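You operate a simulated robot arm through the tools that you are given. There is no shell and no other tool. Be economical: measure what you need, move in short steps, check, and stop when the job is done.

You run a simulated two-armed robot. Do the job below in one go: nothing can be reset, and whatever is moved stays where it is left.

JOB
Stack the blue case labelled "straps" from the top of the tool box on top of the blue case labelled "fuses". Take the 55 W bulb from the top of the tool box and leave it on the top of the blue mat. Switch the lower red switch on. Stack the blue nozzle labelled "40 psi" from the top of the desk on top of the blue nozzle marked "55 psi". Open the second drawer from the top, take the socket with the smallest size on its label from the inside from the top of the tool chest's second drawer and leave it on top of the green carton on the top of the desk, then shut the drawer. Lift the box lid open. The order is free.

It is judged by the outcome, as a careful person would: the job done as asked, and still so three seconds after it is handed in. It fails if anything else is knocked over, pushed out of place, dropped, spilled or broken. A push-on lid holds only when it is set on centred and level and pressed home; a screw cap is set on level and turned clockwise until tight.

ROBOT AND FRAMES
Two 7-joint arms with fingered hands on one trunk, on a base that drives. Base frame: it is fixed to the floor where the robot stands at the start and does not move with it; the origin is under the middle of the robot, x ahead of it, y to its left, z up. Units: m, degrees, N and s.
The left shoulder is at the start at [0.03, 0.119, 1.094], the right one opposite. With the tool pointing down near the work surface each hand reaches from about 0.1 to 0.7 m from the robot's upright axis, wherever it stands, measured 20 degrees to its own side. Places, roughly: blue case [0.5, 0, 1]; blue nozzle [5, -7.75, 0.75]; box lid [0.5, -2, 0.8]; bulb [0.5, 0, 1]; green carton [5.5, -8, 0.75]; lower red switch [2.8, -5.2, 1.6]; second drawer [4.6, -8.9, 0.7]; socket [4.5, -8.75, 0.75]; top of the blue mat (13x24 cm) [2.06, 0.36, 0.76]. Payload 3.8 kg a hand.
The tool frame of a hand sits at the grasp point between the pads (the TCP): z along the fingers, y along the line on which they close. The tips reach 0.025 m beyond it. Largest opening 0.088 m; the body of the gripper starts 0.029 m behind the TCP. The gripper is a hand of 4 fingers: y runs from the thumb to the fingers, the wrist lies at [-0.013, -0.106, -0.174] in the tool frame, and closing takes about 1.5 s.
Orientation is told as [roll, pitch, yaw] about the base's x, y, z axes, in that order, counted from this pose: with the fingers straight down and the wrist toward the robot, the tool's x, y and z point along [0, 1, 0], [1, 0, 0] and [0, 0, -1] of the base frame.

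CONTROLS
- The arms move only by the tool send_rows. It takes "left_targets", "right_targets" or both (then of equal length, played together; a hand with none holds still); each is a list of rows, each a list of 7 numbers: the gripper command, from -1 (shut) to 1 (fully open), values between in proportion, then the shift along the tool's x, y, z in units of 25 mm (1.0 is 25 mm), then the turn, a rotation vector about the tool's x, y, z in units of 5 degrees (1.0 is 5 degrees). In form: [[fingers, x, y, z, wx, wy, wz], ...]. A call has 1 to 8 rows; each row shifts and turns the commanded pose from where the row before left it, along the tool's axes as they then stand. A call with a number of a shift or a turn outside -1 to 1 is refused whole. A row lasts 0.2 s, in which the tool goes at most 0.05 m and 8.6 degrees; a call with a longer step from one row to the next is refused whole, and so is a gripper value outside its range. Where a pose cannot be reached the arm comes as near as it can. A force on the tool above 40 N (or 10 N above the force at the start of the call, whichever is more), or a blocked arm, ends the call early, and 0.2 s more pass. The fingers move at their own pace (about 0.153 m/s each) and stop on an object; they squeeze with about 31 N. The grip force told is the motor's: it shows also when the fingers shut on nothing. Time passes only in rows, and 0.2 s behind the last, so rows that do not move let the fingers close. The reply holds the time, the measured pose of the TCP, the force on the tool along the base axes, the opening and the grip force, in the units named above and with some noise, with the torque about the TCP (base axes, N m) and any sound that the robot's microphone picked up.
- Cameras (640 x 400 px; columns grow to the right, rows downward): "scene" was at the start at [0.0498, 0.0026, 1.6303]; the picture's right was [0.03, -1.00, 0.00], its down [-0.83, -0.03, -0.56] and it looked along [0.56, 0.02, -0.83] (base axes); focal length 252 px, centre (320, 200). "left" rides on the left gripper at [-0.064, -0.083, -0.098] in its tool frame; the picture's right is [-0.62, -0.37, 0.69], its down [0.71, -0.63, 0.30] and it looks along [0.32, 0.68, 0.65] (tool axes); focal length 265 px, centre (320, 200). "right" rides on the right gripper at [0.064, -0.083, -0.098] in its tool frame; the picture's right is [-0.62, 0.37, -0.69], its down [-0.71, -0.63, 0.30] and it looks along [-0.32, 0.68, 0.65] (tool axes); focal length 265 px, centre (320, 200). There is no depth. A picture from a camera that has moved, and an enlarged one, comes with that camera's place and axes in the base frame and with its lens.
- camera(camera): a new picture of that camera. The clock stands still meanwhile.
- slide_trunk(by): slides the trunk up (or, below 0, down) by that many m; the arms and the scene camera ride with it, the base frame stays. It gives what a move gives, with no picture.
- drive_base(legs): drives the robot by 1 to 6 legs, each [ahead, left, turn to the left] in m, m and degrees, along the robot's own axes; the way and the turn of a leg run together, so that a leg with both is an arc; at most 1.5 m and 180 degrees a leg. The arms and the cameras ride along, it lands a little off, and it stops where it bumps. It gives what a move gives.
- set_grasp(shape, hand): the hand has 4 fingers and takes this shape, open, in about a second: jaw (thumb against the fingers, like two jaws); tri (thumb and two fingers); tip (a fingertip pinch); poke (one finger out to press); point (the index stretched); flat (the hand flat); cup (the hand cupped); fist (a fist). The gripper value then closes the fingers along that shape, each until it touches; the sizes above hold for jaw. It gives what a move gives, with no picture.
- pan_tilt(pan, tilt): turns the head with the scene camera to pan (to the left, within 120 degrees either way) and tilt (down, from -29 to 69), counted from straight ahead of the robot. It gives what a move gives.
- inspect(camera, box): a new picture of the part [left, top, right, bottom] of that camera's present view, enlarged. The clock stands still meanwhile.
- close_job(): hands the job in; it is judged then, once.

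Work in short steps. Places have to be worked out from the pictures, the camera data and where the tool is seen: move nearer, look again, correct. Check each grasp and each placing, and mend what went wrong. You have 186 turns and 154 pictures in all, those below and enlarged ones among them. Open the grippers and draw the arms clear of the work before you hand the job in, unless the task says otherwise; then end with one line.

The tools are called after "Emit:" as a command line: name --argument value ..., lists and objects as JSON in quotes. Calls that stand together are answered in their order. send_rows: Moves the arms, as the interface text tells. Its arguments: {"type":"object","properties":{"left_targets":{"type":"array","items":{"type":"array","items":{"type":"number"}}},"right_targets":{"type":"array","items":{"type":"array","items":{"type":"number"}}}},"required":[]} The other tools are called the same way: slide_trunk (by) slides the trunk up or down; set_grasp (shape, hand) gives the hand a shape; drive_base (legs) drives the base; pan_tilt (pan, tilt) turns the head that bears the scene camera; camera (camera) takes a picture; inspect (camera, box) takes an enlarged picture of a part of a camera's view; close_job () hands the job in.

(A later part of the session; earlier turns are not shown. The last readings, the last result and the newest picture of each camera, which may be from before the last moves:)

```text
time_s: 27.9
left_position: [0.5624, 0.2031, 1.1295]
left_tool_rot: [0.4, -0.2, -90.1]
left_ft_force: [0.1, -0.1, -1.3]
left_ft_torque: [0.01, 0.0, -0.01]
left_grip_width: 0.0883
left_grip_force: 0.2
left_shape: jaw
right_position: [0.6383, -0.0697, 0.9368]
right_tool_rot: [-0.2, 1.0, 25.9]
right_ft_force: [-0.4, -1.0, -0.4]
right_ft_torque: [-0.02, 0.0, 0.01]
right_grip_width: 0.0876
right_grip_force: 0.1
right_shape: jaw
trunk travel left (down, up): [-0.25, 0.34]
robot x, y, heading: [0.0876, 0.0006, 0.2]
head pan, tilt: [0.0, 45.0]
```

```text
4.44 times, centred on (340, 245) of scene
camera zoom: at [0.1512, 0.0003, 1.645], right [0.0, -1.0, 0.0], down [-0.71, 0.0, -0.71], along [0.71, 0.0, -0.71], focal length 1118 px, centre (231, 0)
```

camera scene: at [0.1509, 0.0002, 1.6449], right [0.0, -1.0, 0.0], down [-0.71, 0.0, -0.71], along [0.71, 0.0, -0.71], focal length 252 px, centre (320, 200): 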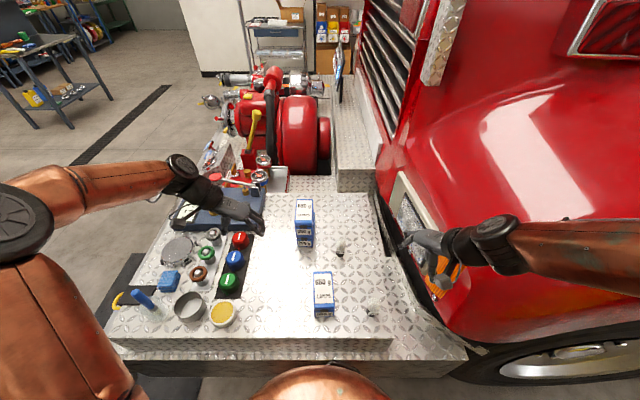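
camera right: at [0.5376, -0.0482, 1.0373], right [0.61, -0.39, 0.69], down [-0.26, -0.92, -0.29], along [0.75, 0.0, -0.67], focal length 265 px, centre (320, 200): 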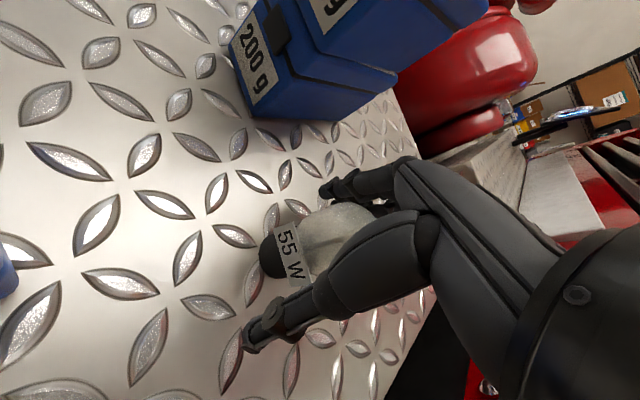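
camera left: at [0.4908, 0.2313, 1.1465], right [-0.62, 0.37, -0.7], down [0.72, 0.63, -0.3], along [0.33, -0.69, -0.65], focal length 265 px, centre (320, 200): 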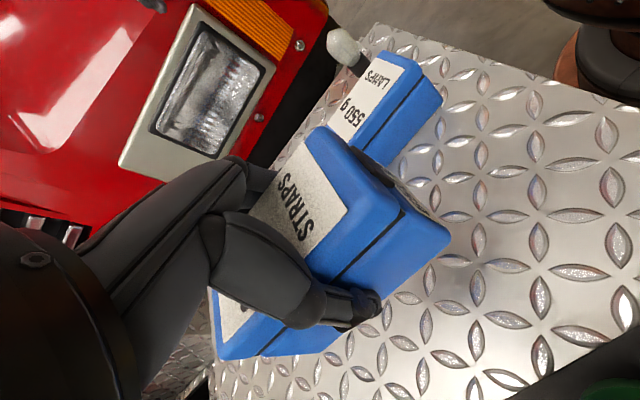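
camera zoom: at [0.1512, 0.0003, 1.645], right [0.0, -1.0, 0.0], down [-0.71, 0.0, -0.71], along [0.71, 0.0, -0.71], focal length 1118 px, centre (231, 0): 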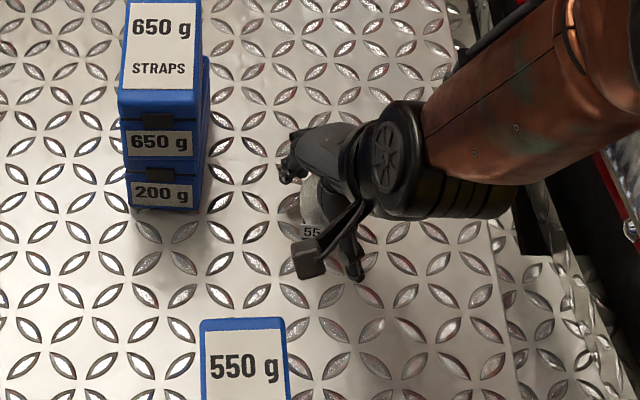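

The bulb is centred between thumb and fingers. Closing.

Emit:
send_rows --right_targets '[[0, 0, 0, 0, 0, 0, 0], [-0.4, 0, 0, 0, 0, 0, 0], [-1, 0, 0, 0, 0, 0, 0], [-1, 0, 0, 0, 0, 0, 0], [-1, 0, 0, 0, 0, 0, 0], [-1, 0, 0, 0, 0, 0, 0], [-1, 0, 0, 0, 0, 0, 0]]'

Emit:
send_rows --right_targets '[[-1, 0, 0, -1, 0, 0, 0], [-1, 0, 0, -1, 0, 0, 0], [-1, 0, 0, -1, 0, 0, 0], [-1, 0, 0, -1, 0, 0, 0], [-1, 0, 0, -1, 0, 0, 0], [-1, 0, 0, -1, 0, 0, 0]]'

Emit:
camera --camera "right"

```text
time_s: 29.5
left_position: [0.5626, 0.2044, 1.128]
left_tool_rot: [0.3, -0.3, -90.0]
left_ft_force: [0.5, -0.6, 1.0]
left_ft_torque: [0.0, 0.0, -0.01]
left_grip_width: 0.0878
left_grip_force: 0.1
left_shape: jaw
right_position: [0.6386, -0.0697, 0.9375]
right_tool_rot: [-0.1, 1.1, 25.9]
right_ft_force: [0.0, -0.4, 0.1]
right_ft_torque: [0.04, 0.04, 0.01]
right_grip_width: 0.027
right_grip_force: 31.3
right_shape: jaw
trunk travel left (down, up): [-0.25, 0.34]
robot x, y, heading: [0.0915, -0.005, 0.0]
head pan, tilt: [0.0, 45.0]
```

```text
time_s: 30.9
left_position: [0.5616, 0.2047, 1.1273]
left_tool_rot: [0.3, -0.3, -90.1]
left_ft_force: [-0.1, 0.0, 0.6]
left_ft_torque: [0.0, 0.04, -0.03]
left_grip_width: 0.0877
left_grip_force: 0.0
left_shape: jaw
right_position: [0.6421, -0.0658, 1.0854]
right_tool_rot: [-0.1, 1.1, 25.9]
right_ft_force: [-0.6, 0.4, -0.7]
right_ft_torque: [-0.01, 0.02, -0.01]
right_grip_width: 0.0271
right_grip_force: 31.2
right_shape: jaw
trunk travel left (down, up): [-0.25, 0.34]
robot x, y, heading: [0.0895, 0.0012, -0.1]
head pan, tilt: [0.0, 45.0]
```

```text
121 pictures are left
camera right: at [0.5404, -0.0444, 1.1846], right [0.61, -0.39, 0.69], down [-0.26, -0.92, -0.29], along [0.75, 0.0, -0.67], focal length 265 px, centre (320, 200)
```

right: 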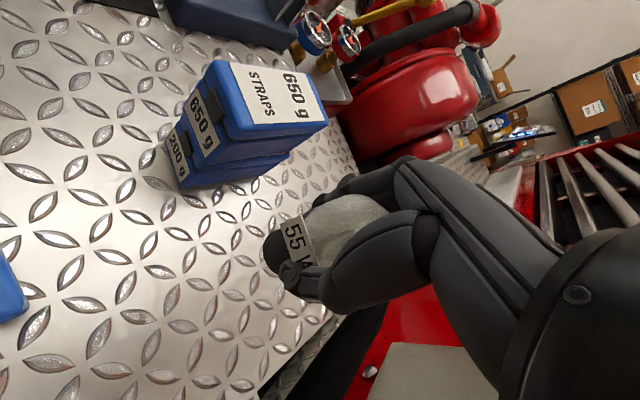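

The bulb is held. Next I look for the blue mat behind the pump, with the head tilted up a little.

Emit:
pan_tilt --pan 15 --tilt 25

Emit:
camera --camera "scene"

Emit:
inspect --camera "scene" --box '[240, 100, 440, 240]'

```text
time_s: 31.8
left_position: [0.5614, 0.2042, 1.1286]
left_tool_rot: [0.2, -0.2, -90.2]
left_ft_force: [-0.3, 0.1, -0.2]
left_ft_torque: [-0.02, 0.0, 0.0]
left_grip_width: 0.0881
left_grip_force: 0.1
left_shape: jaw
right_position: [0.6421, -0.067, 1.0853]
right_tool_rot: [-0.1, 1.1, 26.0]
right_ft_force: [-0.3, -0.9, -0.5]
right_ft_torque: [0.01, 0.03, 0.02]
right_grip_width: 0.027
right_grip_force: 31.0
right_shape: jaw
trunk travel left (down, up): [-0.25, 0.34]
robot x, y, heading: [0.0917, 0.0014, 0.0]
head pan, tilt: [15.0, 25.0]
```

```text
120 pictures are left
camera scene: at [0.1589, 0.0239, 1.6755], right [0.26, -0.97, 0.0], down [-0.41, -0.11, -0.91], along [0.88, 0.23, -0.42], focal length 252 px, centre (320, 200)
```

scene: 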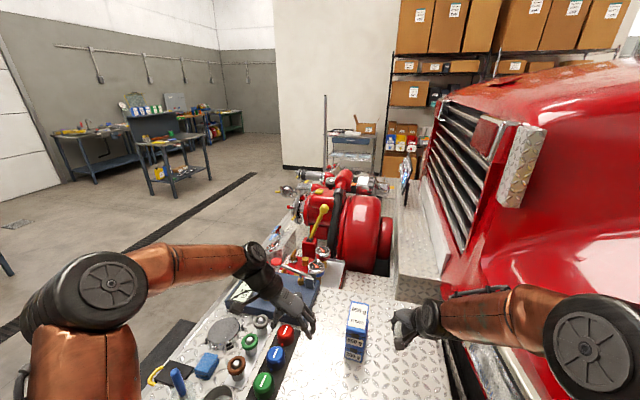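

```text
2.86 times, centred on (340, 170) of scene
camera zoom: at [0.1589, 0.0239, 1.6755], right [0.26, -0.97, 0.0], down [-0.41, -0.11, -0.91], along [0.88, 0.23, -0.42], focal length 719 px, centre (263, 286)
```

zoom: 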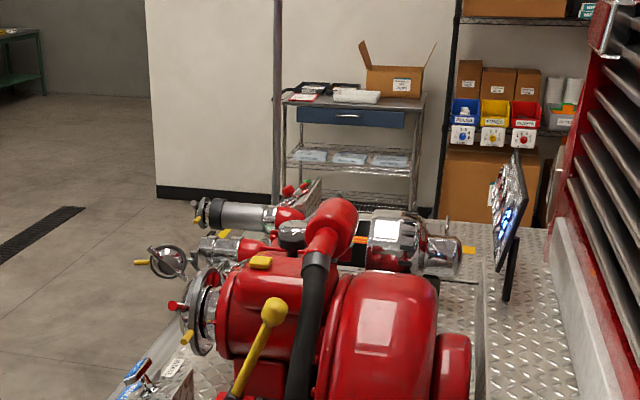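

The mat must be on the truck's bumper deck behind the pump, reachable from the aisle on the left. I raise both hands a bit, back off, and drive around.

Emit:
send_rows --left_targets '[[1, 0, 0, -1, 0, 0, 0], [1, 0, 0, -1, 0, 0, 0]]' --right_targets '[[-1, 0, 0, -1, 0, 0, 0], [-1, 0, 0, -1, 0, 0, 0]]'

Emit:
drive_base --legs '[[-0.7, 0, 0], [0, 1.4, 0], [1.3, 0, 0]]'

Emit:
pan_tilt --pan -45 --tilt 30

Emit:
camera --camera "scene"

```text
time_s: 32.4
left_position: [0.5617, 0.2049, 1.1796]
left_tool_rot: [0.3, -0.2, -89.9]
left_ft_force: [0.8, 0.0, 0.0]
left_ft_torque: [-0.01, 0.02, 0.01]
left_grip_width: 0.0878
left_grip_force: 0.0
left_shape: jaw
right_position: [0.6434, -0.0677, 1.1367]
right_tool_rot: [-0.1, 1.2, 25.8]
right_ft_force: [0.2, -0.9, 0.8]
right_ft_torque: [0.0, -0.04, -0.02]
right_grip_width: 0.0269
right_grip_force: 30.9
right_shape: jaw
trunk travel left (down, up): [-0.25, 0.34]
robot x, y, heading: [0.0893, -0.0003, -0.1]
head pan, tilt: [15.0, 25.0]
```

```text
time_s: 38.0
left_position: [-0.1359, 0.3975, 1.1786]
left_tool_rot: [0.2, -0.4, -89.5]
left_ft_force: [-0.5, 0.3, -0.8]
left_ft_torque: [-0.03, -0.01, -0.02]
left_grip_width: 0.088
left_grip_force: 0.0
left_shape: jaw
right_position: [-0.0522, 0.1258, 1.1363]
right_tool_rot: [-0.4, 1.1, 26.2]
right_ft_force: [-0.2, 1.4, -0.5]
right_ft_torque: [-0.05, -0.02, 0.03]
right_grip_width: 0.0269
right_grip_force: 30.5
right_shape: jaw
trunk travel left (down, up): [-0.25, 0.34]
robot x, y, heading: [-0.6054, 0.186, 0.5]
head pan, tilt: [15.0, 25.0]
stopped in leg 2: the robot was blocked; the commanded pose is now the measured one
```

```text
time_s: 39.2
left_position: [-0.1342, 0.3919, 1.1785]
left_tool_rot: [0.3, -0.3, -89.8]
left_ft_force: [0.2, -0.2, 0.2]
left_ft_torque: [-0.01, 0.03, 0.02]
left_grip_width: 0.0877
left_grip_force: 0.0
left_shape: jaw
right_position: [-0.0517, 0.1203, 1.1358]
right_tool_rot: [0.0, 1.0, 26.3]
right_ft_force: [0.5, 0.5, -0.4]
right_ft_torque: [-0.01, 0.0, 0.02]
right_grip_width: 0.0273
right_grip_force: 31.0
right_shape: jaw
trunk travel left (down, up): [-0.25, 0.34]
robot x, y, heading: [-0.6067, 0.1851, 0.5]
head pan, tilt: [-45.0, 30.0]
```

```text
118 pictures are left
camera scene: at [-0.5606, 0.1212, 1.6676], right [-0.7, -0.71, 0.0], down [-0.36, 0.35, -0.87], along [0.62, -0.61, -0.5], focal length 252 px, centre (320, 200)
```

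scene: 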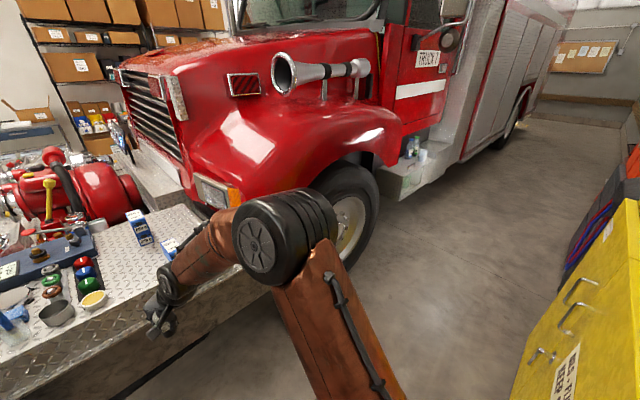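

Something blocked the leftward leg. I'll look left and behind.

Emit:
pan_tilt --pan 70 --tilt 40

Emit:
camera --camera "scene"

Emit:
pan_tilt --pan 15 --tilt 40

Emit:
camera --camera "scene"

```text
time_s: 41.2
left_position: [-0.1352, 0.3925, 1.1793]
left_tool_rot: [0.3, -0.3, -89.7]
left_ft_force: [-0.2, -0.1, 0.0]
left_ft_torque: [-0.01, -0.01, -0.05]
left_grip_width: 0.0879
left_grip_force: 0.0
left_shape: jaw
right_position: [-0.0515, 0.1209, 1.1356]
right_tool_rot: [-0.1, 1.2, 26.2]
right_ft_force: [-0.7, 0.6, 0.2]
right_ft_torque: [0.05, 0.0, 0.01]
right_grip_width: 0.0271
right_grip_force: 30.8
right_shape: jaw
trunk travel left (down, up): [-0.25, 0.34]
robot x, y, heading: [-0.6022, 0.1829, 0.5]
head pan, tilt: [70.0, 40.0]
```

```text
117 pictures are left
camera scene: at [-0.5966, 0.2651, 1.6523], right [0.94, -0.34, 0.0], down [-0.22, -0.61, -0.77], along [0.26, 0.72, -0.64], focal length 252 px, centre (320, 200)
```

scene: 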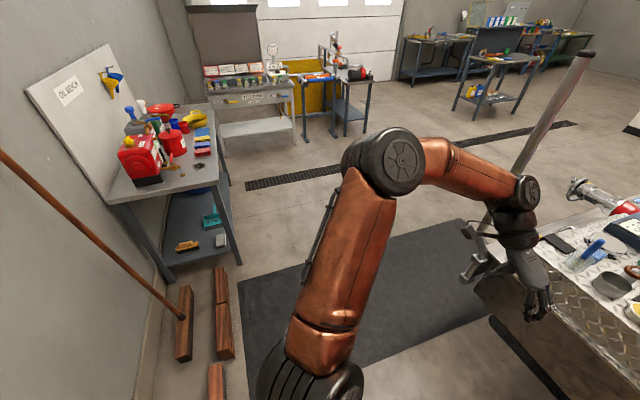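

```text
time_s: 42.4
left_position: [-0.1351, 0.3929, 1.1787]
left_tool_rot: [0.3, -0.3, -89.8]
left_ft_force: [-0.4, 0.5, -0.1]
left_ft_torque: [-0.02, 0.01, 0.0]
left_grip_width: 0.088
left_grip_force: 0.1
left_shape: jaw
right_position: [-0.0518, 0.1214, 1.1363]
right_tool_rot: [0.0, 1.1, 26.3]
right_ft_force: [-0.8, 0.1, -1.5]
right_ft_torque: [0.03, -0.02, -0.01]
right_grip_width: 0.027
right_grip_force: 30.8
right_shape: jaw
trunk travel left (down, up): [-0.25, 0.34]
robot x, y, heading: [-0.6076, 0.1826, 0.5]
head pan, tilt: [15.0, 40.0]
```

```text
116 pictures are left
camera scene: at [-0.5432, 0.2078, 1.6522], right [0.27, -0.96, 0.0], down [-0.62, -0.17, -0.77], along [0.74, 0.2, -0.64], focal length 252 px, centre (320, 200)
```

scene: 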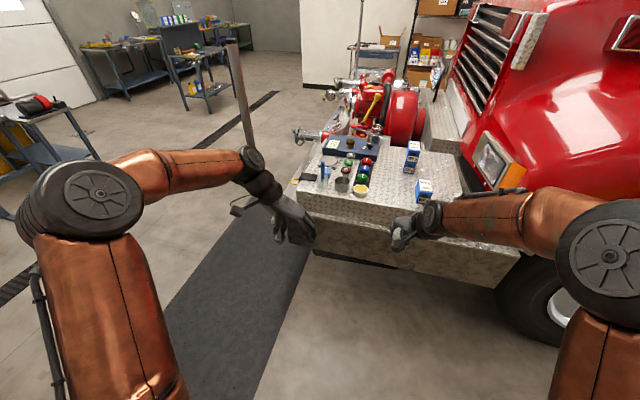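

The leftward blockage is likely a timber on the floor beside the base. A tall pole stands by the bumper's corner near (0.28, 0.7). I'll go forward a bit, turn left 90°, then drive along the aisle and check.

Emit:
drive_base --legs '[[0.2, -0.1, 0], [0, 0, 90]]'

Emit:
pan_tilt --pan 0 --tilt 45

Emit:
camera --camera "scene"

```text
time_s: 48.0
left_position: [-0.6338, 0.5457, 1.1797]
left_tool_rot: [0.3, -0.3, 2.6]
left_ft_force: [0.0, 0.0, 0.5]
left_ft_torque: [-0.02, 0.0, 0.0]
left_grip_width: 0.0879
left_grip_force: 0.2
left_shape: jaw
right_position: [-0.3658, 0.6394, 1.1353]
right_tool_rot: [-0.1, 1.0, 118.5]
right_ft_force: [-1.3, -0.5, -1.0]
right_ft_torque: [0.01, 0.0, -0.02]
right_grip_width: 0.0268
right_grip_force: 31.5
right_shape: jaw
trunk travel left (down, up): [-0.25, 0.34]
robot x, y, heading: [-0.4049, 0.0847, 92.8]
head pan, tilt: [15.0, 40.0]
```

```text
time_s: 48.8
left_position: [-0.6322, 0.5451, 1.1792]
left_tool_rot: [0.3, -0.3, 2.6]
left_ft_force: [0.2, -0.2, -0.9]
left_ft_torque: [0.0, 0.0, -0.01]
left_grip_width: 0.0877
left_grip_force: 0.0
left_shape: jaw
right_position: [-0.3662, 0.641, 1.1352]
right_tool_rot: [0.0, 1.1, 118.5]
right_ft_force: [-0.1, -0.2, -1.3]
right_ft_torque: [0.01, 0.01, -0.01]
right_grip_width: 0.0271
right_grip_force: 31.0
right_shape: jaw
trunk travel left (down, up): [-0.25, 0.34]
robot x, y, heading: [-0.411, 0.0879, 92.7]
head pan, tilt: [0.0, 45.0]
```

```text
115 pictures are left
camera scene: at [-0.4117, 0.1465, 1.645], right [1.0, 0.05, 0.0], down [0.03, -0.71, -0.71], along [-0.03, 0.71, -0.71], focal length 252 px, centre (320, 200)
```

scene: 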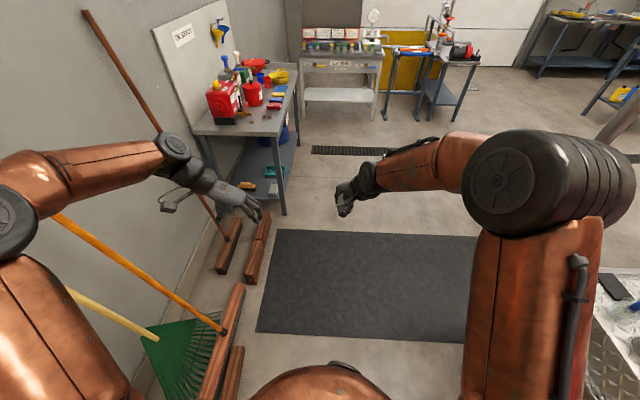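

The arms' elbows span about 1.3 m, and the rake and pole make a tight passage. I'll straighten both arms forward to narrow the robot before passing.

Emit:
send_rows --left_targets '[[1, 0.5, 0, 0, 0, 0, -1], [1, 0.5, 0, 0, 0, 0, -1], [1, 0.5, 0, 0, 0, 0, -1], [1, 0.5, 0, 0, 0, 0, -1], [1, 0, 0, 0, 0, 0, -1], [1, 0, 0, 0, 0, 0, -1], [1, 0, 0, 0, 0, 0, -1], [1, 0, 0, 0, 0, 0, -1]]' --right_targets '[[-1, -0.7, 0, 0, 0, 0, 1], [-1, -0.7, 0, 0, 0, 0, 1], [-1, -0.7, 0, 0, 0, 0, 1], [-1, -0.7, 0, 0, 0, 0, 1], [-1, -0.7, 0, 0, 0, 0, 1], [-1, -0.7, 0, 0, 0, 0, 0], [-1, -0.7, 0, 0, 0, 0, 0], [-1, -0.7, 0.5, 0, 0, 0, 0]]'

Emit:
send_rows --left_targets '[[1, 0, 0, 0, 0, 0, -1], [1, 0, 0, 0, 0, 0, -1], [1, 0, 0, 0, 0, 0, -1], [1, 0, 0, 0, 0, 0, -1], [1, 0, 0, 0, 0, 0, -1], [1, 0, 0.5, 0, 0, 0, -1], [1, 0, 1, 0, 0, 0, -1], [1, 0, 1, 0, 0, 0, -1]]' --right_targets '[[-1, -0.7, 0.5, 0, 0, 0, 0], [-1, -0.7, 0.5, 0, 0, 0, 0], [-1, -0.5, 1, 0, 0, 0, 0], [-1, 0, 1, 0, 0, 0, 0], [-1, 0, 1, 0, 0, 0, 0], [-1, 0, 0, 0, 0, 0, 0], [-1, 0, 0, 0, 0, 0, 0], [-1, 0, 0, 0, 0, 0, 0]]'

Emit:
send_rows --left_targets '[[1, 0, 1, 0, 0, 0, -1], [1, 0, 1, 0, 0, 0, -1], [1, 0, 1, 0, 0, 0, 0]]'

Emit:
camera --camera "scene"

```text
time_s: 50.6
left_position: [-0.6415, 0.595, 1.178]
left_tool_rot: [0.1, -0.5, 42.7]
left_ft_force: [0.0, 0.4, -0.5]
left_ft_torque: [0.01, -0.01, -0.02]
left_grip_width: 0.0878
left_grip_force: 0.1
left_shape: jaw
right_position: [-0.2298, 0.6823, 1.1361]
right_tool_rot: [-0.5, 0.9, 93.6]
right_ft_force: [0.3, -0.2, -1.1]
right_ft_torque: [0.02, 0.03, 0.01]
right_grip_width: 0.027
right_grip_force: 30.7
right_shape: jaw
trunk travel left (down, up): [-0.25, 0.34]
robot x, y, heading: [-0.4029, 0.0883, 92.7]
head pan, tilt: [0.0, 45.0]
```

```text
time_s: 52.4
left_position: [-0.6229, 0.656, 1.1807]
left_tool_rot: [-0.1, -0.3, 82.7]
left_ft_force: [0.2, 0.0, -0.4]
left_ft_torque: [0.0, -0.04, 0.0]
left_grip_width: 0.0878
left_grip_force: 0.0
left_shape: jaw
right_position: [-0.1881, 0.7853, 1.1356]
right_tool_rot: [-0.7, 1.0, 93.6]
right_ft_force: [0.1, 0.6, -0.4]
right_ft_torque: [0.03, -0.02, 0.01]
right_grip_width: 0.0264
right_grip_force: 31.3
right_shape: jaw
trunk travel left (down, up): [-0.25, 0.34]
robot x, y, heading: [-0.4065, 0.0819, 92.6]
head pan, tilt: [0.0, 45.0]
```

```text
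time_s: 53.2
left_position: [-0.6224, 0.7301, 1.1811]
left_tool_rot: [-0.3, -0.3, 92.7]
left_ft_force: [1.1, -0.5, -0.1]
left_ft_torque: [0.0, 0.01, -0.02]
left_grip_width: 0.0879
left_grip_force: 0.0
left_shape: jaw
right_position: [-0.1897, 0.7854, 1.1367]
right_tool_rot: [-0.7, 1.1, 93.5]
right_ft_force: [0.3, 0.7, -0.4]
right_ft_torque: [-0.03, -0.01, 0.01]
right_grip_width: 0.0267
right_grip_force: 30.7
right_shape: jaw
trunk travel left (down, up): [-0.25, 0.34]
robot x, y, heading: [-0.4078, 0.0827, 92.7]
head pan, tilt: [0.0, 45.0]
```

```text
114 pictures are left
camera scene: at [-0.4121, 0.1477, 1.6449], right [1.0, 0.05, 0.0], down [0.03, -0.71, -0.71], along [-0.03, 0.71, -0.71], focal length 252 px, centre (320, 200)
```

scene: 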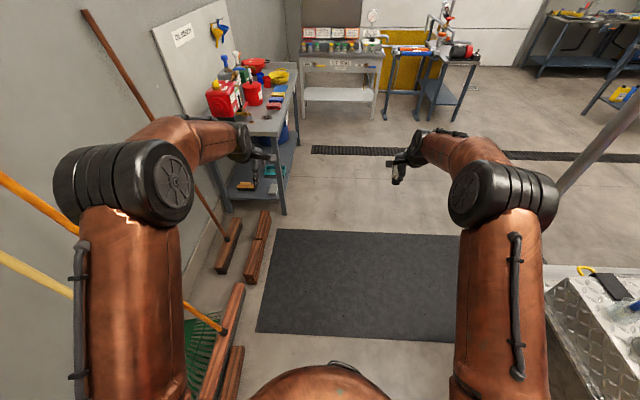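

Narrower now. I drive ahead along the aisle, then turn right and run parallel to the truck's deck.

Emit:
drive_base --legs '[[0, -0.08, 0], [1.3, 0, 0], [0, 0, -93]]'

Emit:
pan_tilt --pan -30 --tilt 30

Emit:
camera --camera "scene"

```text
time_s: 64.1
left_position: [0.2515, 1.5618, 1.1811]
left_tool_rot: [-0.3, -0.3, 1.9]
left_ft_force: [0.3, 0.4, 0.9]
left_ft_torque: [0.05, 0.0, 0.01]
left_grip_width: 0.088
left_grip_force: 0.1
left_shape: jaw
right_position: [0.3018, 1.1284, 1.1369]
right_tool_rot: [-0.6, 0.9, 2.7]
right_ft_force: [0.6, 0.6, -0.2]
right_ft_torque: [-0.01, 0.0, 0.04]
right_grip_width: 0.0266
right_grip_force: 30.3
right_shape: jaw
trunk travel left (down, up): [-0.25, 0.34]
robot x, y, heading: [-0.3954, 1.3543, 1.8]
head pan, tilt: [0.0, 45.0]
```

```text
time_s: 65.1
left_position: [0.2513, 1.5613, 1.181]
left_tool_rot: [-0.3, -0.3, 1.9]
left_ft_force: [-0.6, 0.4, 0.3]
left_ft_torque: [-0.02, -0.02, 0.0]
left_grip_width: 0.0878
left_grip_force: 0.0
left_shape: jaw
right_position: [0.3027, 1.127, 1.136]
right_tool_rot: [-0.6, 1.0, 2.8]
right_ft_force: [0.4, -0.6, 0.0]
right_ft_torque: [0.01, 0.01, -0.02]
right_grip_width: 0.0266
right_grip_force: 31.2
right_shape: jaw
trunk travel left (down, up): [-0.25, 0.34]
robot x, y, heading: [-0.3931, 1.3554, 2.0]
head pan, tilt: [-30.0, 30.0]
```

```text
113 pictures are left
camera scene: at [-0.3357, 1.3126, 1.6675], right [-0.47, -0.88, 0.0], down [-0.44, 0.23, -0.87], along [0.76, -0.41, -0.5], focal length 252 px, centre (320, 200)
```

scene: 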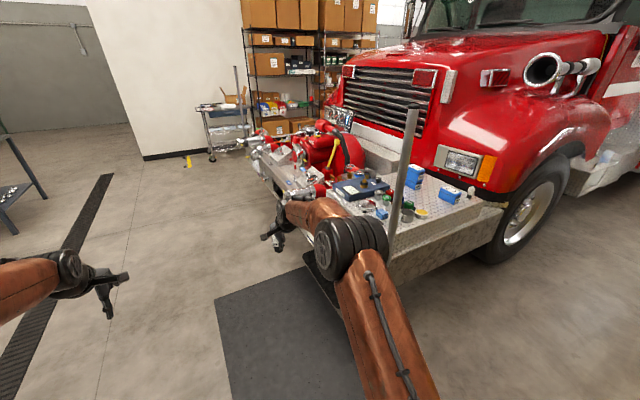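

The aisle is clear. I drive ahead to x ≈ 1.9, then look toward the deck.

Emit:
drive_base --legs '[[1.2, -0.04, -2], [1.0, 0, 0]]'

Emit:
pan_tilt --pan -80 --tilt 35

Emit:
camera --camera "scene"

```text
time_s: 75.8
left_position: [2.4372, 1.4621, 1.1808]
left_tool_rot: [-0.3, -0.2, -2.2]
left_ft_force: [0.0, 0.1, 1.1]
left_ft_torque: [0.02, -0.01, 0.01]
left_grip_width: 0.0877
left_grip_force: 0.1
left_shape: jaw
right_position: [2.4573, 1.0266, 1.136]
right_tool_rot: [-0.6, 1.0, -1.2]
right_ft_force: [0.6, -0.7, 0.0]
right_ft_torque: [-0.02, -0.02, -0.02]
right_grip_width: 0.0267
right_grip_force: 31.4
right_shape: jaw
trunk travel left (down, up): [-0.25, 0.34]
robot x, y, heading: [1.7821, 1.3012, -2.0]
head pan, tilt: [-30.0, 30.0]
```

```text
time_s: 77.0
left_position: [2.4365, 1.4618, 1.1817]
left_tool_rot: [-0.3, -0.4, -2.1]
left_ft_force: [-0.2, 0.3, 0.3]
left_ft_torque: [0.0, -0.02, -0.02]
left_grip_width: 0.0882
left_grip_force: 0.0
left_shape: jaw
right_position: [2.4569, 1.0261, 1.1365]
right_tool_rot: [-0.8, 1.0, -1.2]
right_ft_force: [-0.5, -0.2, 0.0]
right_ft_torque: [0.01, 0.0, -0.01]
right_grip_width: 0.0268
right_grip_force: 31.2
right_shape: jaw
trunk travel left (down, up): [-0.25, 0.34]
robot x, y, heading: [1.7742, 1.2983, -2.0]
head pan, tilt: [-80.0, 35.0]
```

```text
112 pictures are left
camera scene: at [1.7689, 1.2144, 1.6598], right [-0.99, -0.14, 0.0], down [-0.08, 0.57, -0.82], along [0.12, -0.81, -0.57], focal length 252 px, centre (320, 200)
```

scene: 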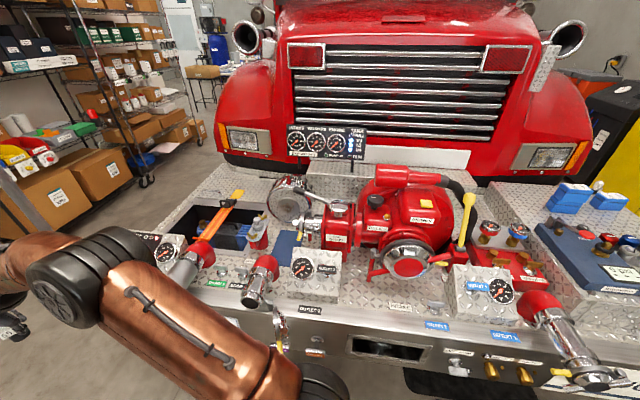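

There's a blue mat visible around (285, 247) next to the gauge. Zooming.

Emit:
inspect --camera "scene" --box '[200, 170, 360, 310]'

```text
2.86 times, centred on (280, 240) of scene
camera zoom: at [1.7689, 1.2144, 1.6598], right [-0.99, -0.14, 0.0], down [-0.08, 0.57, -0.82], along [0.12, -0.81, -0.57], focal length 719 px, centre (434, 86)
```

zoom: 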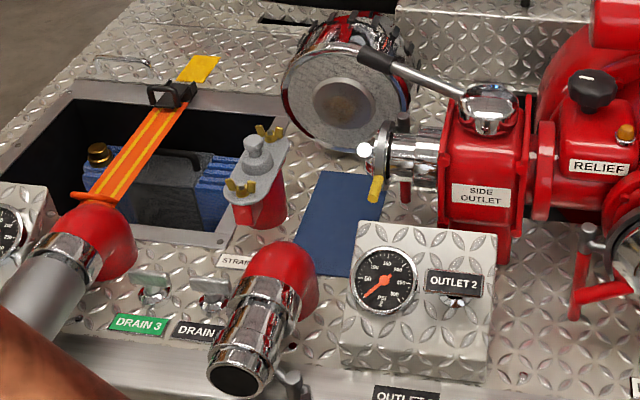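

The mat is at about (2.06, 0.37), as given. I drive to x ≈ 2.25, turn to face the deck, and pull the hands back before approaching.

Emit:
send_rows --left_targets '[[1, 0, -1, 0, 0, 0, 0], [1, 0, -1, 0, 0, 0, 0], [1, 0, -1, 0, 0, 0, 0], [1, 0, -1, 0, 0, 0, 0]]' --right_targets '[[-1, 0.9, -0.85, 0, 0, 0, 0], [-1, 0.9, -0.85, 0, 0, 0, 0], [-1, 0.9, -0.85, 0, 0, 0, 0], [-1, 0.9, -0.85, 0, 0, 0, 0]]'

Emit:
drive_base --legs '[[0.48, 0, 0], [0, 0, -88]]'

Emit:
pan_tilt --pan 0 --tilt 45

Emit:
camera --camera "scene"

```text
time_s: 78.0
left_position: [2.3368, 1.4669, 1.1817]
left_tool_rot: [-0.2, -0.4, -2.1]
left_ft_force: [-0.5, -0.5, -0.5]
left_ft_torque: [-0.01, -0.04, -0.02]
left_grip_width: 0.088
left_grip_force: 0.0
left_shape: jaw
right_position: [2.3735, 1.1215, 1.1369]
right_tool_rot: [-0.6, 0.8, -1.2]
right_ft_force: [0.0, 0.1, -0.5]
right_ft_torque: [-0.03, -0.01, -0.03]
right_grip_width: 0.0262
right_grip_force: 31.5
right_shape: jaw
trunk travel left (down, up): [-0.25, 0.34]
robot x, y, heading: [1.7785, 1.3024, -1.8]
head pan, tilt: [-80.0, 35.0]
```

```text
time_s: 84.6
left_position: [2.453, 0.7314, 1.1808]
left_tool_rot: [-0.3, -0.3, -89.8]
left_ft_force: [-0.6, 0.4, -1.1]
left_ft_torque: [0.0, 0.0, 0.0]
left_grip_width: 0.088
left_grip_force: 0.1
left_shape: jaw
right_position: [2.1078, 0.6798, 1.1355]
right_tool_rot: [-0.6, 0.9, -88.9]
right_ft_force: [-0.3, -0.2, -0.2]
right_ft_torque: [0.01, -0.03, 0.03]
right_grip_width: 0.0265
right_grip_force: 31.1
right_shape: jaw
trunk travel left (down, up): [-0.25, 0.34]
robot x, y, heading: [2.2655, 1.2838, -89.5]
head pan, tilt: [-80.0, 35.0]
```

```text
time_s: 86.2
left_position: [2.4531, 0.7315, 1.181]
left_tool_rot: [-0.3, -0.2, -89.8]
left_ft_force: [0.3, -0.2, 0.5]
left_ft_torque: [-0.02, -0.02, 0.05]
left_grip_width: 0.0881
left_grip_force: 0.1
left_shape: jaw
right_position: [2.1079, 0.68, 1.1375]
right_tool_rot: [-0.6, 0.9, -89.0]
right_ft_force: [0.6, -0.3, -1.7]
right_ft_torque: [0.0, -0.01, 0.02]
right_grip_width: 0.0264
right_grip_force: 31.2
right_shape: jaw
trunk travel left (down, up): [-0.25, 0.34]
robot x, y, heading: [2.2629, 1.2839, -89.6]
head pan, tilt: [0.0, 45.0]
```

```text
110 pictures are left
camera scene: at [2.2636, 1.2231, 1.645], right [-1.0, -0.01, 0.0], down [0.0, 0.71, -0.71], along [0.0, -0.71, -0.71], focal length 252 px, centre (320, 200)
```

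scene: 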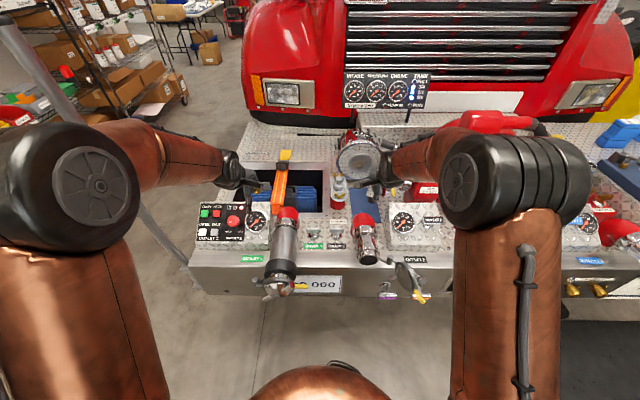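

Deck edge and outlet pipes reach y ≈ 0.75, so I approach by only 0.27 m and then look through the hand camera.

Emit:
drive_base --legs '[[0.27, 0, 0]]'

Emit:
camera --camera "right"

Emit:
inspect --camera "scene" --box '[280, 140, 480, 290]'

```text
time_s: 88.1
left_position: [2.4548, 0.4555, 1.1793]
left_tool_rot: [-0.4, -0.3, -89.7]
left_ft_force: [0.2, 0.3, 0.2]
left_ft_torque: [0.02, -0.01, 0.02]
left_grip_width: 0.088
left_grip_force: 0.1
left_shape: jaw
right_position: [2.1097, 0.4055, 1.1367]
right_tool_rot: [-0.6, 1.0, -88.9]
right_ft_force: [-0.1, 0.0, -1.3]
right_ft_torque: [0.04, 0.01, 0.01]
right_grip_width: 0.026
right_grip_force: 30.7
right_shape: jaw
trunk travel left (down, up): [-0.25, 0.34]
robot x, y, heading: [2.2668, 1.0136, -89.7]
head pan, tilt: [0.0, 45.0]
```

```text
109 pictures are left
camera right: at [2.1738, 0.4875, 1.2352], right [-0.6, -0.39, 0.69], down [-0.73, 0.62, -0.29], along [-0.32, -0.68, -0.66], focal length 265 px, centre (320, 200)
```

right: 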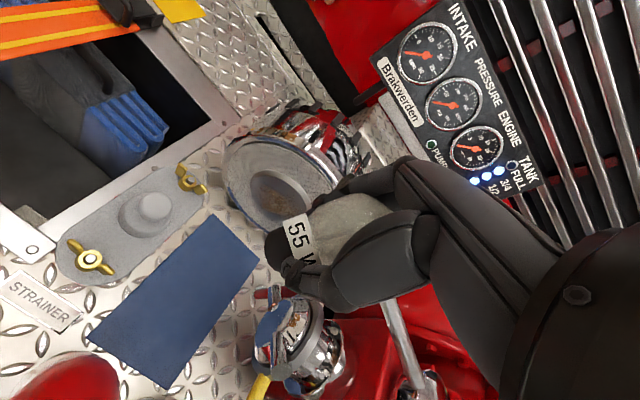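

```text
2.67 times, centred on (380, 215) of scene
camera zoom: at [2.2656, 0.9481, 1.6449], right [-1.0, -0.01, 0.0], down [-0.01, 0.71, -0.71], along [0.01, -0.71, -0.71], focal length 671 px, centre (160, 160)
```

zoom: 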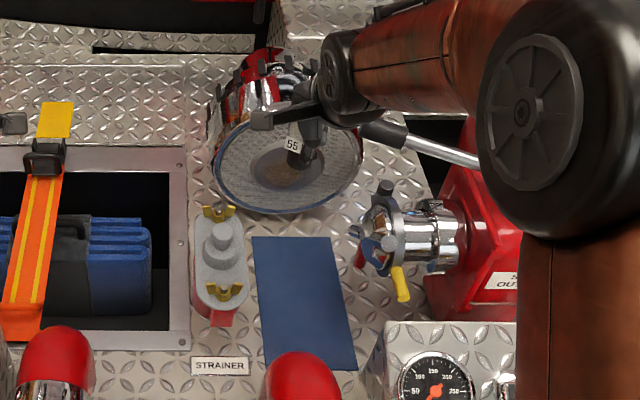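

Mat measured: x 2.0–2.12, y 0.245–0.485. I'll aim for (2.07, 0.385) and descend partway.

Emit:
send_rows --right_targets '[[-1, -0.8, 0.4, 0, 0, 0, 0], [-1, -0.8, 0.4, 0, 0, 0, 0], [-1, 0, 0, 1, 0, 0, 0], [-1, 0, 0, 1, 0, 0, 0], [-1, 0, 0, 1, 0, 0, 0], [-1, 0, 0, 1, 0, 0, 0], [-1, 0, 0, 1, 0, 0, 0], [-1, 0, 0, 1, 0, 0, 0]]'

Emit:
camera --camera "right"

Emit:
inspect --camera "scene" --box '[280, 140, 480, 290]'

```text
time_s: 89.9
left_position: [2.4551, 0.4572, 1.1811]
left_tool_rot: [-0.4, -0.3, -89.7]
left_ft_force: [-0.2, 0.4, -0.6]
left_ft_torque: [-0.01, 0.01, 0.0]
left_grip_width: 0.0879
left_grip_force: 0.0
left_shape: jaw
right_position: [2.0672, 0.3872, 0.9875]
right_tool_rot: [-0.6, 1.0, -88.8]
right_ft_force: [-0.2, 0.8, -0.2]
right_ft_torque: [0.0, 0.01, 0.01]
right_grip_width: 0.0261
right_grip_force: 30.6
right_shape: jaw
trunk travel left (down, up): [-0.25, 0.34]
robot x, y, heading: [2.2619, 1.0129, -89.5]
head pan, tilt: [0.0, 45.0]
```

```text
107 pictures are left
camera right: at [2.131, 0.4698, 1.0856], right [-0.6, -0.39, 0.69], down [-0.73, 0.62, -0.29], along [-0.32, -0.68, -0.66], focal length 265 px, centre (320, 200)
```

right: 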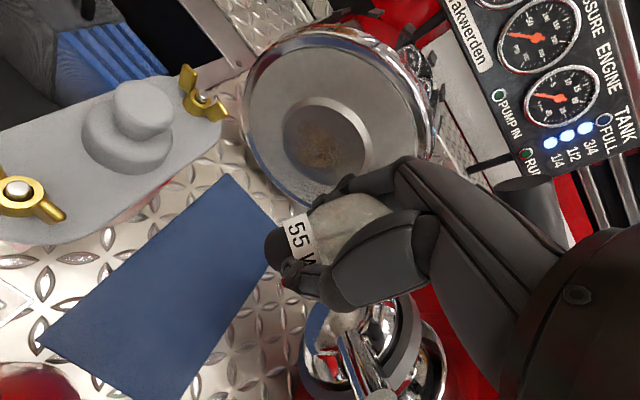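

```text
2.67 times, centred on (380, 215) of scene
camera zoom: at [2.2654, 0.949, 1.645], right [-1.0, -0.01, 0.0], down [-0.01, 0.71, -0.71], along [0.01, -0.71, -0.71], focal length 671 px, centre (160, 160)
```

zoom: 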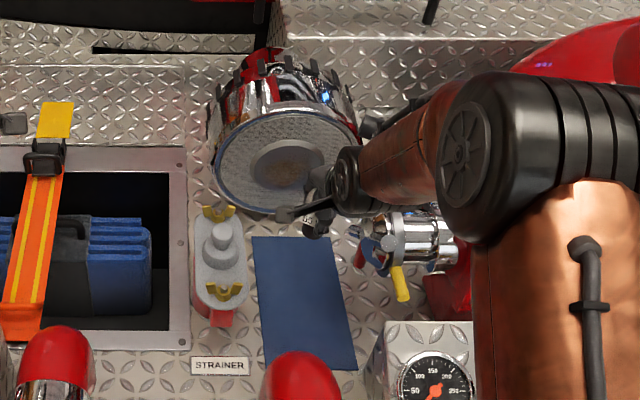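

Clearances look OK. I nudge +x slightly and continue down in stages.

Emit:
send_rows --right_targets '[[-1, 0.3, 0, 0, 0, 0, 0], [-1, 0, 0, 1, 0, 0, 0], [-1, 0, 0, 1, 0, 0, 0], [-1, 0, 0, 1, 0, 0, 0], [-1, 0, 0, 1, 0, 0, 0], [-1, 0, 0, 1, 0, 0, 0]]'

Emit:
camera --camera "right"

Emit:
inspect --camera "scene" --box '[280, 140, 480, 290]'

```text
time_s: 91.3
left_position: [2.4558, 0.4579, 1.1797]
left_tool_rot: [-0.3, -0.3, -89.7]
left_ft_force: [0.0, -0.6, -0.7]
left_ft_torque: [0.03, 0.03, 0.01]
left_grip_width: 0.0878
left_grip_force: 0.1
left_shape: jaw
right_position: [2.0749, 0.3896, 0.8619]
right_tool_rot: [-0.6, 0.9, -88.8]
right_ft_force: [-0.4, 1.3, -0.4]
right_ft_torque: [0.0, -0.02, 0.03]
right_grip_width: 0.0258
right_grip_force: 30.7
right_shape: jaw
trunk travel left (down, up): [-0.25, 0.34]
robot x, y, heading: [2.2644, 1.0129, -89.7]
head pan, tilt: [0.0, 45.0]
```

```text
105 pictures are left
camera right: at [2.1389, 0.4722, 0.9601], right [-0.61, -0.39, 0.69], down [-0.73, 0.62, -0.29], along [-0.32, -0.68, -0.66], focal length 265 px, centre (320, 200)
```

right: 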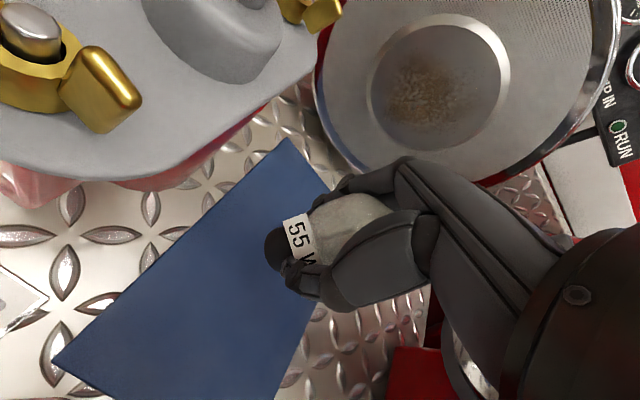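

```text
2.67 times, centred on (380, 215) of scene
camera zoom: at [2.2654, 0.9492, 1.645], right [-1.0, -0.01, 0.0], down [-0.01, 0.71, -0.71], along [0.01, -0.71, -0.71], focal length 671 px, centre (160, 160)
```

zoom: 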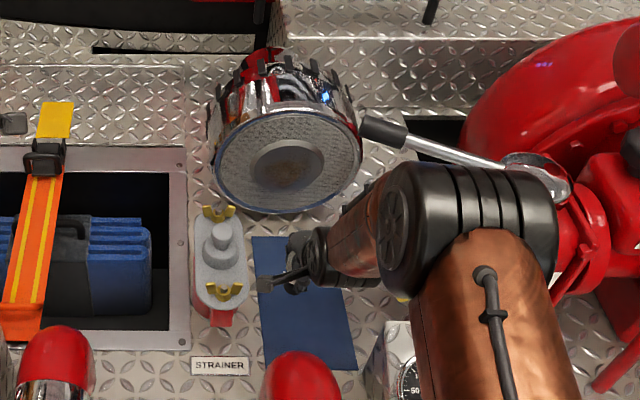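

Continuing down gently to contact.

Emit:
send_rows --right_targets '[[-1, 0, 0, 0.6, 0, 0, 0], [-1, 0, 0, 0.4, 0, 0, 0], [-1, 0, 0, 0.2, 0, 0, 0], [-1, 0, 0, 0, 0, 0, 0]]'

Emit:
inspect --camera "right" --box '[140, 140, 460, 340]'

```text
time_s: 92.3
left_position: [2.4558, 0.4574, 1.1799]
left_tool_rot: [-0.3, -0.3, -89.7]
left_ft_force: [0.7, 0.5, 0.2]
left_ft_torque: [-0.01, 0.03, 0.02]
left_grip_width: 0.0879
left_grip_force: 0.0
left_shape: jaw
right_position: [2.0734, 0.3896, 0.833]
right_tool_rot: [-0.7, 0.9, -88.8]
right_ft_force: [0.4, 0.1, -0.8]
right_ft_torque: [0.0, 0.04, -0.02]
right_grip_width: 0.0258
right_grip_force: 31.1
right_shape: jaw
trunk travel left (down, up): [-0.25, 0.34]
robot x, y, heading: [2.2695, 1.0068, -89.6]
head pan, tilt: [0.0, 45.0]
```

```text
2.00 times, centred on (300, 240) of right
camera zoom: at [2.1383, 0.4721, 0.9303], right [-0.6, -0.39, 0.69], down [-0.73, 0.62, -0.29], along [-0.32, -0.68, -0.66], focal length 531 px, centre (360, 120)
```

zoom: 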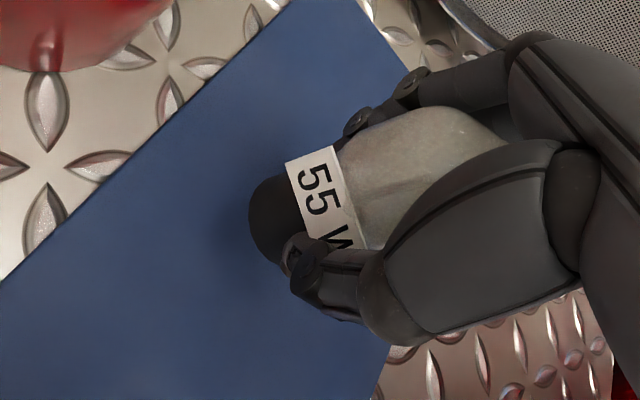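

Almost down; finishing in 3 mm steps.

Emit:
send_rows --right_targets '[[-1, 0, 0, 0.12, 0, 0, 0], [-1, 0, 0, 0.12, 0, 0, 0], [-1, 0, 0, 0, 0, 0, 0]]'

Emit:
send_rows --right_targets '[[-1, 0, 0, 0.12, 0, 0, 0], [-1, 0, 0, 0, 0, 0, 0]]'

```text
time_s: 93.1
left_position: [2.4555, 0.4581, 1.18]
left_tool_rot: [-0.3, -0.3, -89.7]
left_ft_force: [0.2, -0.2, -0.8]
left_ft_torque: [0.02, 0.07, -0.01]
left_grip_width: 0.0878
left_grip_force: 0.1
left_shape: jaw
right_position: [2.0738, 0.3894, 0.8261]
right_tool_rot: [-0.6, 1.0, -88.8]
right_ft_force: [0.0, -0.5, -0.6]
right_ft_torque: [0.0, -0.02, 0.0]
right_grip_width: 0.0262
right_grip_force: 30.4
right_shape: jaw
trunk travel left (down, up): [-0.25, 0.34]
robot x, y, heading: [2.2686, 1.0104, -89.5]
head pan, tilt: [0.0, 45.0]
```

```text
time_s: 93.7
left_position: [2.4558, 0.4563, 1.1801]
left_tool_rot: [-0.4, -0.3, -89.7]
left_ft_force: [0.4, -0.4, 1.2]
left_ft_torque: [0.01, 0.0, 0.0]
left_grip_width: 0.088
left_grip_force: 0.1
left_shape: jaw
right_position: [2.075, 0.39, 0.8219]
right_tool_rot: [-0.6, 1.0, -88.8]
right_ft_force: [-0.1, 0.3, -0.3]
right_ft_torque: [0.0, -0.01, -0.02]
right_grip_width: 0.026
right_grip_force: 30.4
right_shape: jaw
trunk travel left (down, up): [-0.25, 0.34]
robot x, y, heading: [2.2657, 1.0124, -89.8]
head pan, tilt: [0.0, 45.0]
```

Not yet in contact; I keep lowering in 3 mm steps.

Emit:
send_rows --right_targets '[[-1, 0, 0, 0.12, 0, 0, 0], [-1, 0, 0, 0, 0, 0, 0]]'

Emit:
send_rows --right_targets '[[-1, 0, 0, 0.12, 0, 0, 0], [-1, 0, 0, 0, 0, 0, 0]]'

Emit:
inspect --camera "right" --box '[140, 140, 460, 340]'

```text
time_s: 94.3
left_position: [2.4547, 0.4575, 1.1802]
left_tool_rot: [-0.3, -0.3, -89.8]
left_ft_force: [-0.5, 0.5, 0.2]
left_ft_torque: [-0.03, 0.0, 0.04]
left_grip_width: 0.0879
left_grip_force: 0.0
left_shape: jaw
right_position: [2.0747, 0.391, 0.8193]
right_tool_rot: [-0.5, 0.9, -88.8]
right_ft_force: [0.2, 0.2, -1.0]
right_ft_torque: [-0.01, 0.0, -0.02]
right_grip_width: 0.0259
right_grip_force: 30.9
right_shape: jaw
trunk travel left (down, up): [-0.25, 0.34]
robot x, y, heading: [2.2686, 1.0106, -89.2]
head pan, tilt: [0.0, 45.0]
```

```text
time_s: 94.9
left_position: [2.4553, 0.4566, 1.1797]
left_tool_rot: [-0.2, -0.3, -89.6]
left_ft_force: [0.3, -0.7, 0.6]
left_ft_torque: [0.02, 0.03, -0.04]
left_grip_width: 0.088
left_grip_force: 0.0
left_shape: jaw
right_position: [2.074, 0.3899, 0.817]
right_tool_rot: [-0.6, 0.8, -88.7]
right_ft_force: [-1.1, 0.3, -0.1]
right_ft_torque: [-0.03, -0.02, 0.03]
right_grip_width: 0.0257
right_grip_force: 31.3
right_shape: jaw
trunk travel left (down, up): [-0.25, 0.34]
robot x, y, heading: [2.2691, 1.0089, -89.7]
head pan, tilt: [0.0, 45.0]
```

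```text
2.00 times, centred on (300, 240) of right
camera zoom: at [2.1377, 0.4728, 0.9154], right [-0.6, -0.39, 0.69], down [-0.73, 0.62, -0.29], along [-0.32, -0.68, -0.66], focal length 531 px, centre (360, 120)
```

zoom: 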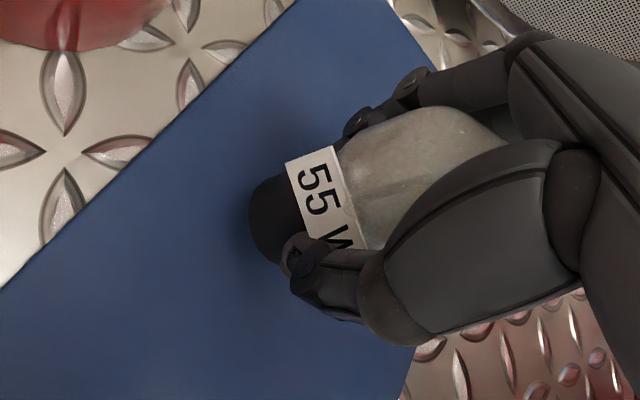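

By projection the base is about 5 cm below the TCP, so contact should come near z 0.81. Continuing.

Emit:
send_rows --right_targets '[[-1, 0, 0, 0.16, 0, 0, 0], [-1, 0, 0, 0, 0, 0, 0]]'

Emit:
send_rows --right_targets '[[-1, 0, 0, 0.12, 0, 0, 0], [-1, 0, 0, 0, 0, 0, 0]]'

Emit:
send_rows --right_targets '[[-1, 0, 0, 0.1, 0, 0, 0], [-1, 0, 0, 0, 0, 0, 0]]'

```text
time_s: 95.5
left_position: [2.4547, 0.4582, 1.1813]
left_tool_rot: [-0.3, -0.4, -89.7]
left_ft_force: [-0.3, 0.0, -0.5]
left_ft_torque: [-0.03, -0.01, -0.04]
left_grip_width: 0.0879
left_grip_force: 0.0
left_shape: jaw
right_position: [2.0756, 0.3898, 0.8132]
right_tool_rot: [-0.6, 1.0, -88.7]
right_ft_force: [0.8, -0.5, -0.6]
right_ft_torque: [0.0, -0.01, -0.01]
right_grip_width: 0.0257
right_grip_force: 31.2
right_shape: jaw
trunk travel left (down, up): [-0.25, 0.34]
robot x, y, heading: [2.2672, 1.0085, -89.7]
head pan, tilt: [0.0, 45.0]
```

```text
time_s: 96.1
left_position: [2.4556, 0.457, 1.1798]
left_tool_rot: [-0.2, -0.2, -89.7]
left_ft_force: [-0.3, -0.4, -0.2]
left_ft_torque: [0.02, -0.02, 0.02]
left_grip_width: 0.0877
left_grip_force: 0.1
left_shape: jaw
right_position: [2.075, 0.39, 0.8104]
right_tool_rot: [-0.5, 0.9, -88.7]
right_ft_force: [0.3, 0.6, -0.5]
right_ft_torque: [0.02, -0.01, 0.0]
right_grip_width: 0.0259
right_grip_force: 31.0
right_shape: jaw
trunk travel left (down, up): [-0.25, 0.34]
robot x, y, heading: [2.27, 1.0097, -89.6]
head pan, tilt: [0.0, 45.0]
```

```text
time_s: 96.7
left_position: [2.4551, 0.4578, 1.1802]
left_tool_rot: [-0.3, -0.2, -89.7]
left_ft_force: [0.4, -0.3, 0.6]
left_ft_torque: [-0.02, -0.02, 0.0]
left_grip_width: 0.0877
left_grip_force: 0.1
left_shape: jaw
right_position: [2.0743, 0.392, 0.8073]
right_tool_rot: [-0.5, 0.9, -88.9]
right_ft_force: [0.1, -0.2, -0.7]
right_ft_torque: [0.01, 0.03, -0.01]
right_grip_width: 0.0261
right_grip_force: 31.3
right_shape: jaw
trunk travel left (down, up): [-0.25, 0.34]
robot x, y, heading: [2.2711, 1.0139, -89.7]
head pan, tilt: [0.0, 45.0]
```

Still no contact force; a few more small steps and a look.

Emit:
send_rows --right_targets '[[-1, 0, 0, 0.12, 0, 0, 0], [-1, 0, 0, 0, 0, 0, 0]]'

Emit:
send_rows --right_targets '[[-1, 0, 0, 0.12, 0, 0, 0], [-1, 0, 0, 0, 0, 0, 0]]'

Emit:
inspect --camera "right" --box '[140, 140, 460, 340]'

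```text
time_s: 97.3
left_position: [2.4564, 0.4573, 1.1808]
left_tool_rot: [-0.4, -0.4, -89.8]
left_ft_force: [0.3, 0.0, 0.3]
left_ft_torque: [-0.02, -0.02, 0.02]
left_grip_width: 0.0881
left_grip_force: 0.1
left_shape: jaw
right_position: [2.0741, 0.3912, 0.8044]
right_tool_rot: [-0.6, 1.0, -88.8]
right_ft_force: [-0.4, 0.9, -0.2]
right_ft_torque: [0.02, 0.01, -0.04]
right_grip_width: 0.026
right_grip_force: 30.8
right_shape: jaw
trunk travel left (down, up): [-0.25, 0.34]
robot x, y, heading: [2.2633, 1.0113, -89.7]
head pan, tilt: [0.0, 45.0]
```

```text
time_s: 97.9
left_position: [2.4554, 0.4584, 1.1813]
left_tool_rot: [-0.3, -0.3, -89.6]
left_ft_force: [-0.1, 0.2, 0.3]
left_ft_torque: [-0.02, 0.01, 0.0]
left_grip_width: 0.0879
left_grip_force: 0.0
left_shape: jaw
right_position: [2.0733, 0.3904, 0.8016]
right_tool_rot: [-0.5, 0.7, -88.8]
right_ft_force: [0.2, 1.3, 8.3]
right_ft_torque: [-0.1, 0.05, 0.01]
right_grip_width: 0.026
right_grip_force: 31.0
right_shape: jaw
trunk travel left (down, up): [-0.25, 0.34]
robot x, y, heading: [2.2629, 1.0125, -89.8]
head pan, tilt: [0.0, 45.0]
```

```text
2.00 times, centred on (300, 240) of right
camera zoom: at [2.1383, 0.4732, 0.9008], right [-0.6, -0.39, 0.69], down [-0.73, 0.62, -0.29], along [-0.32, -0.68, -0.66], focal length 531 px, centre (360, 120)
```

zoom: 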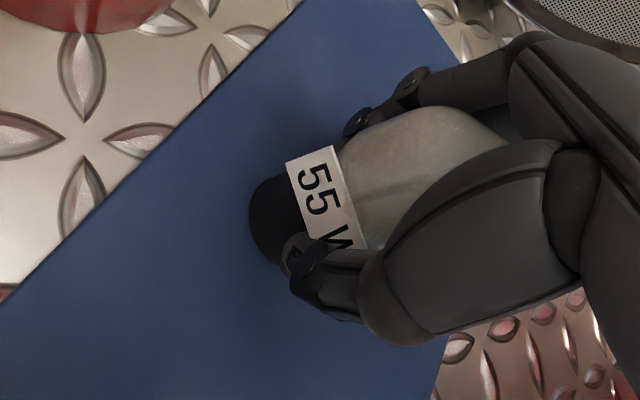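

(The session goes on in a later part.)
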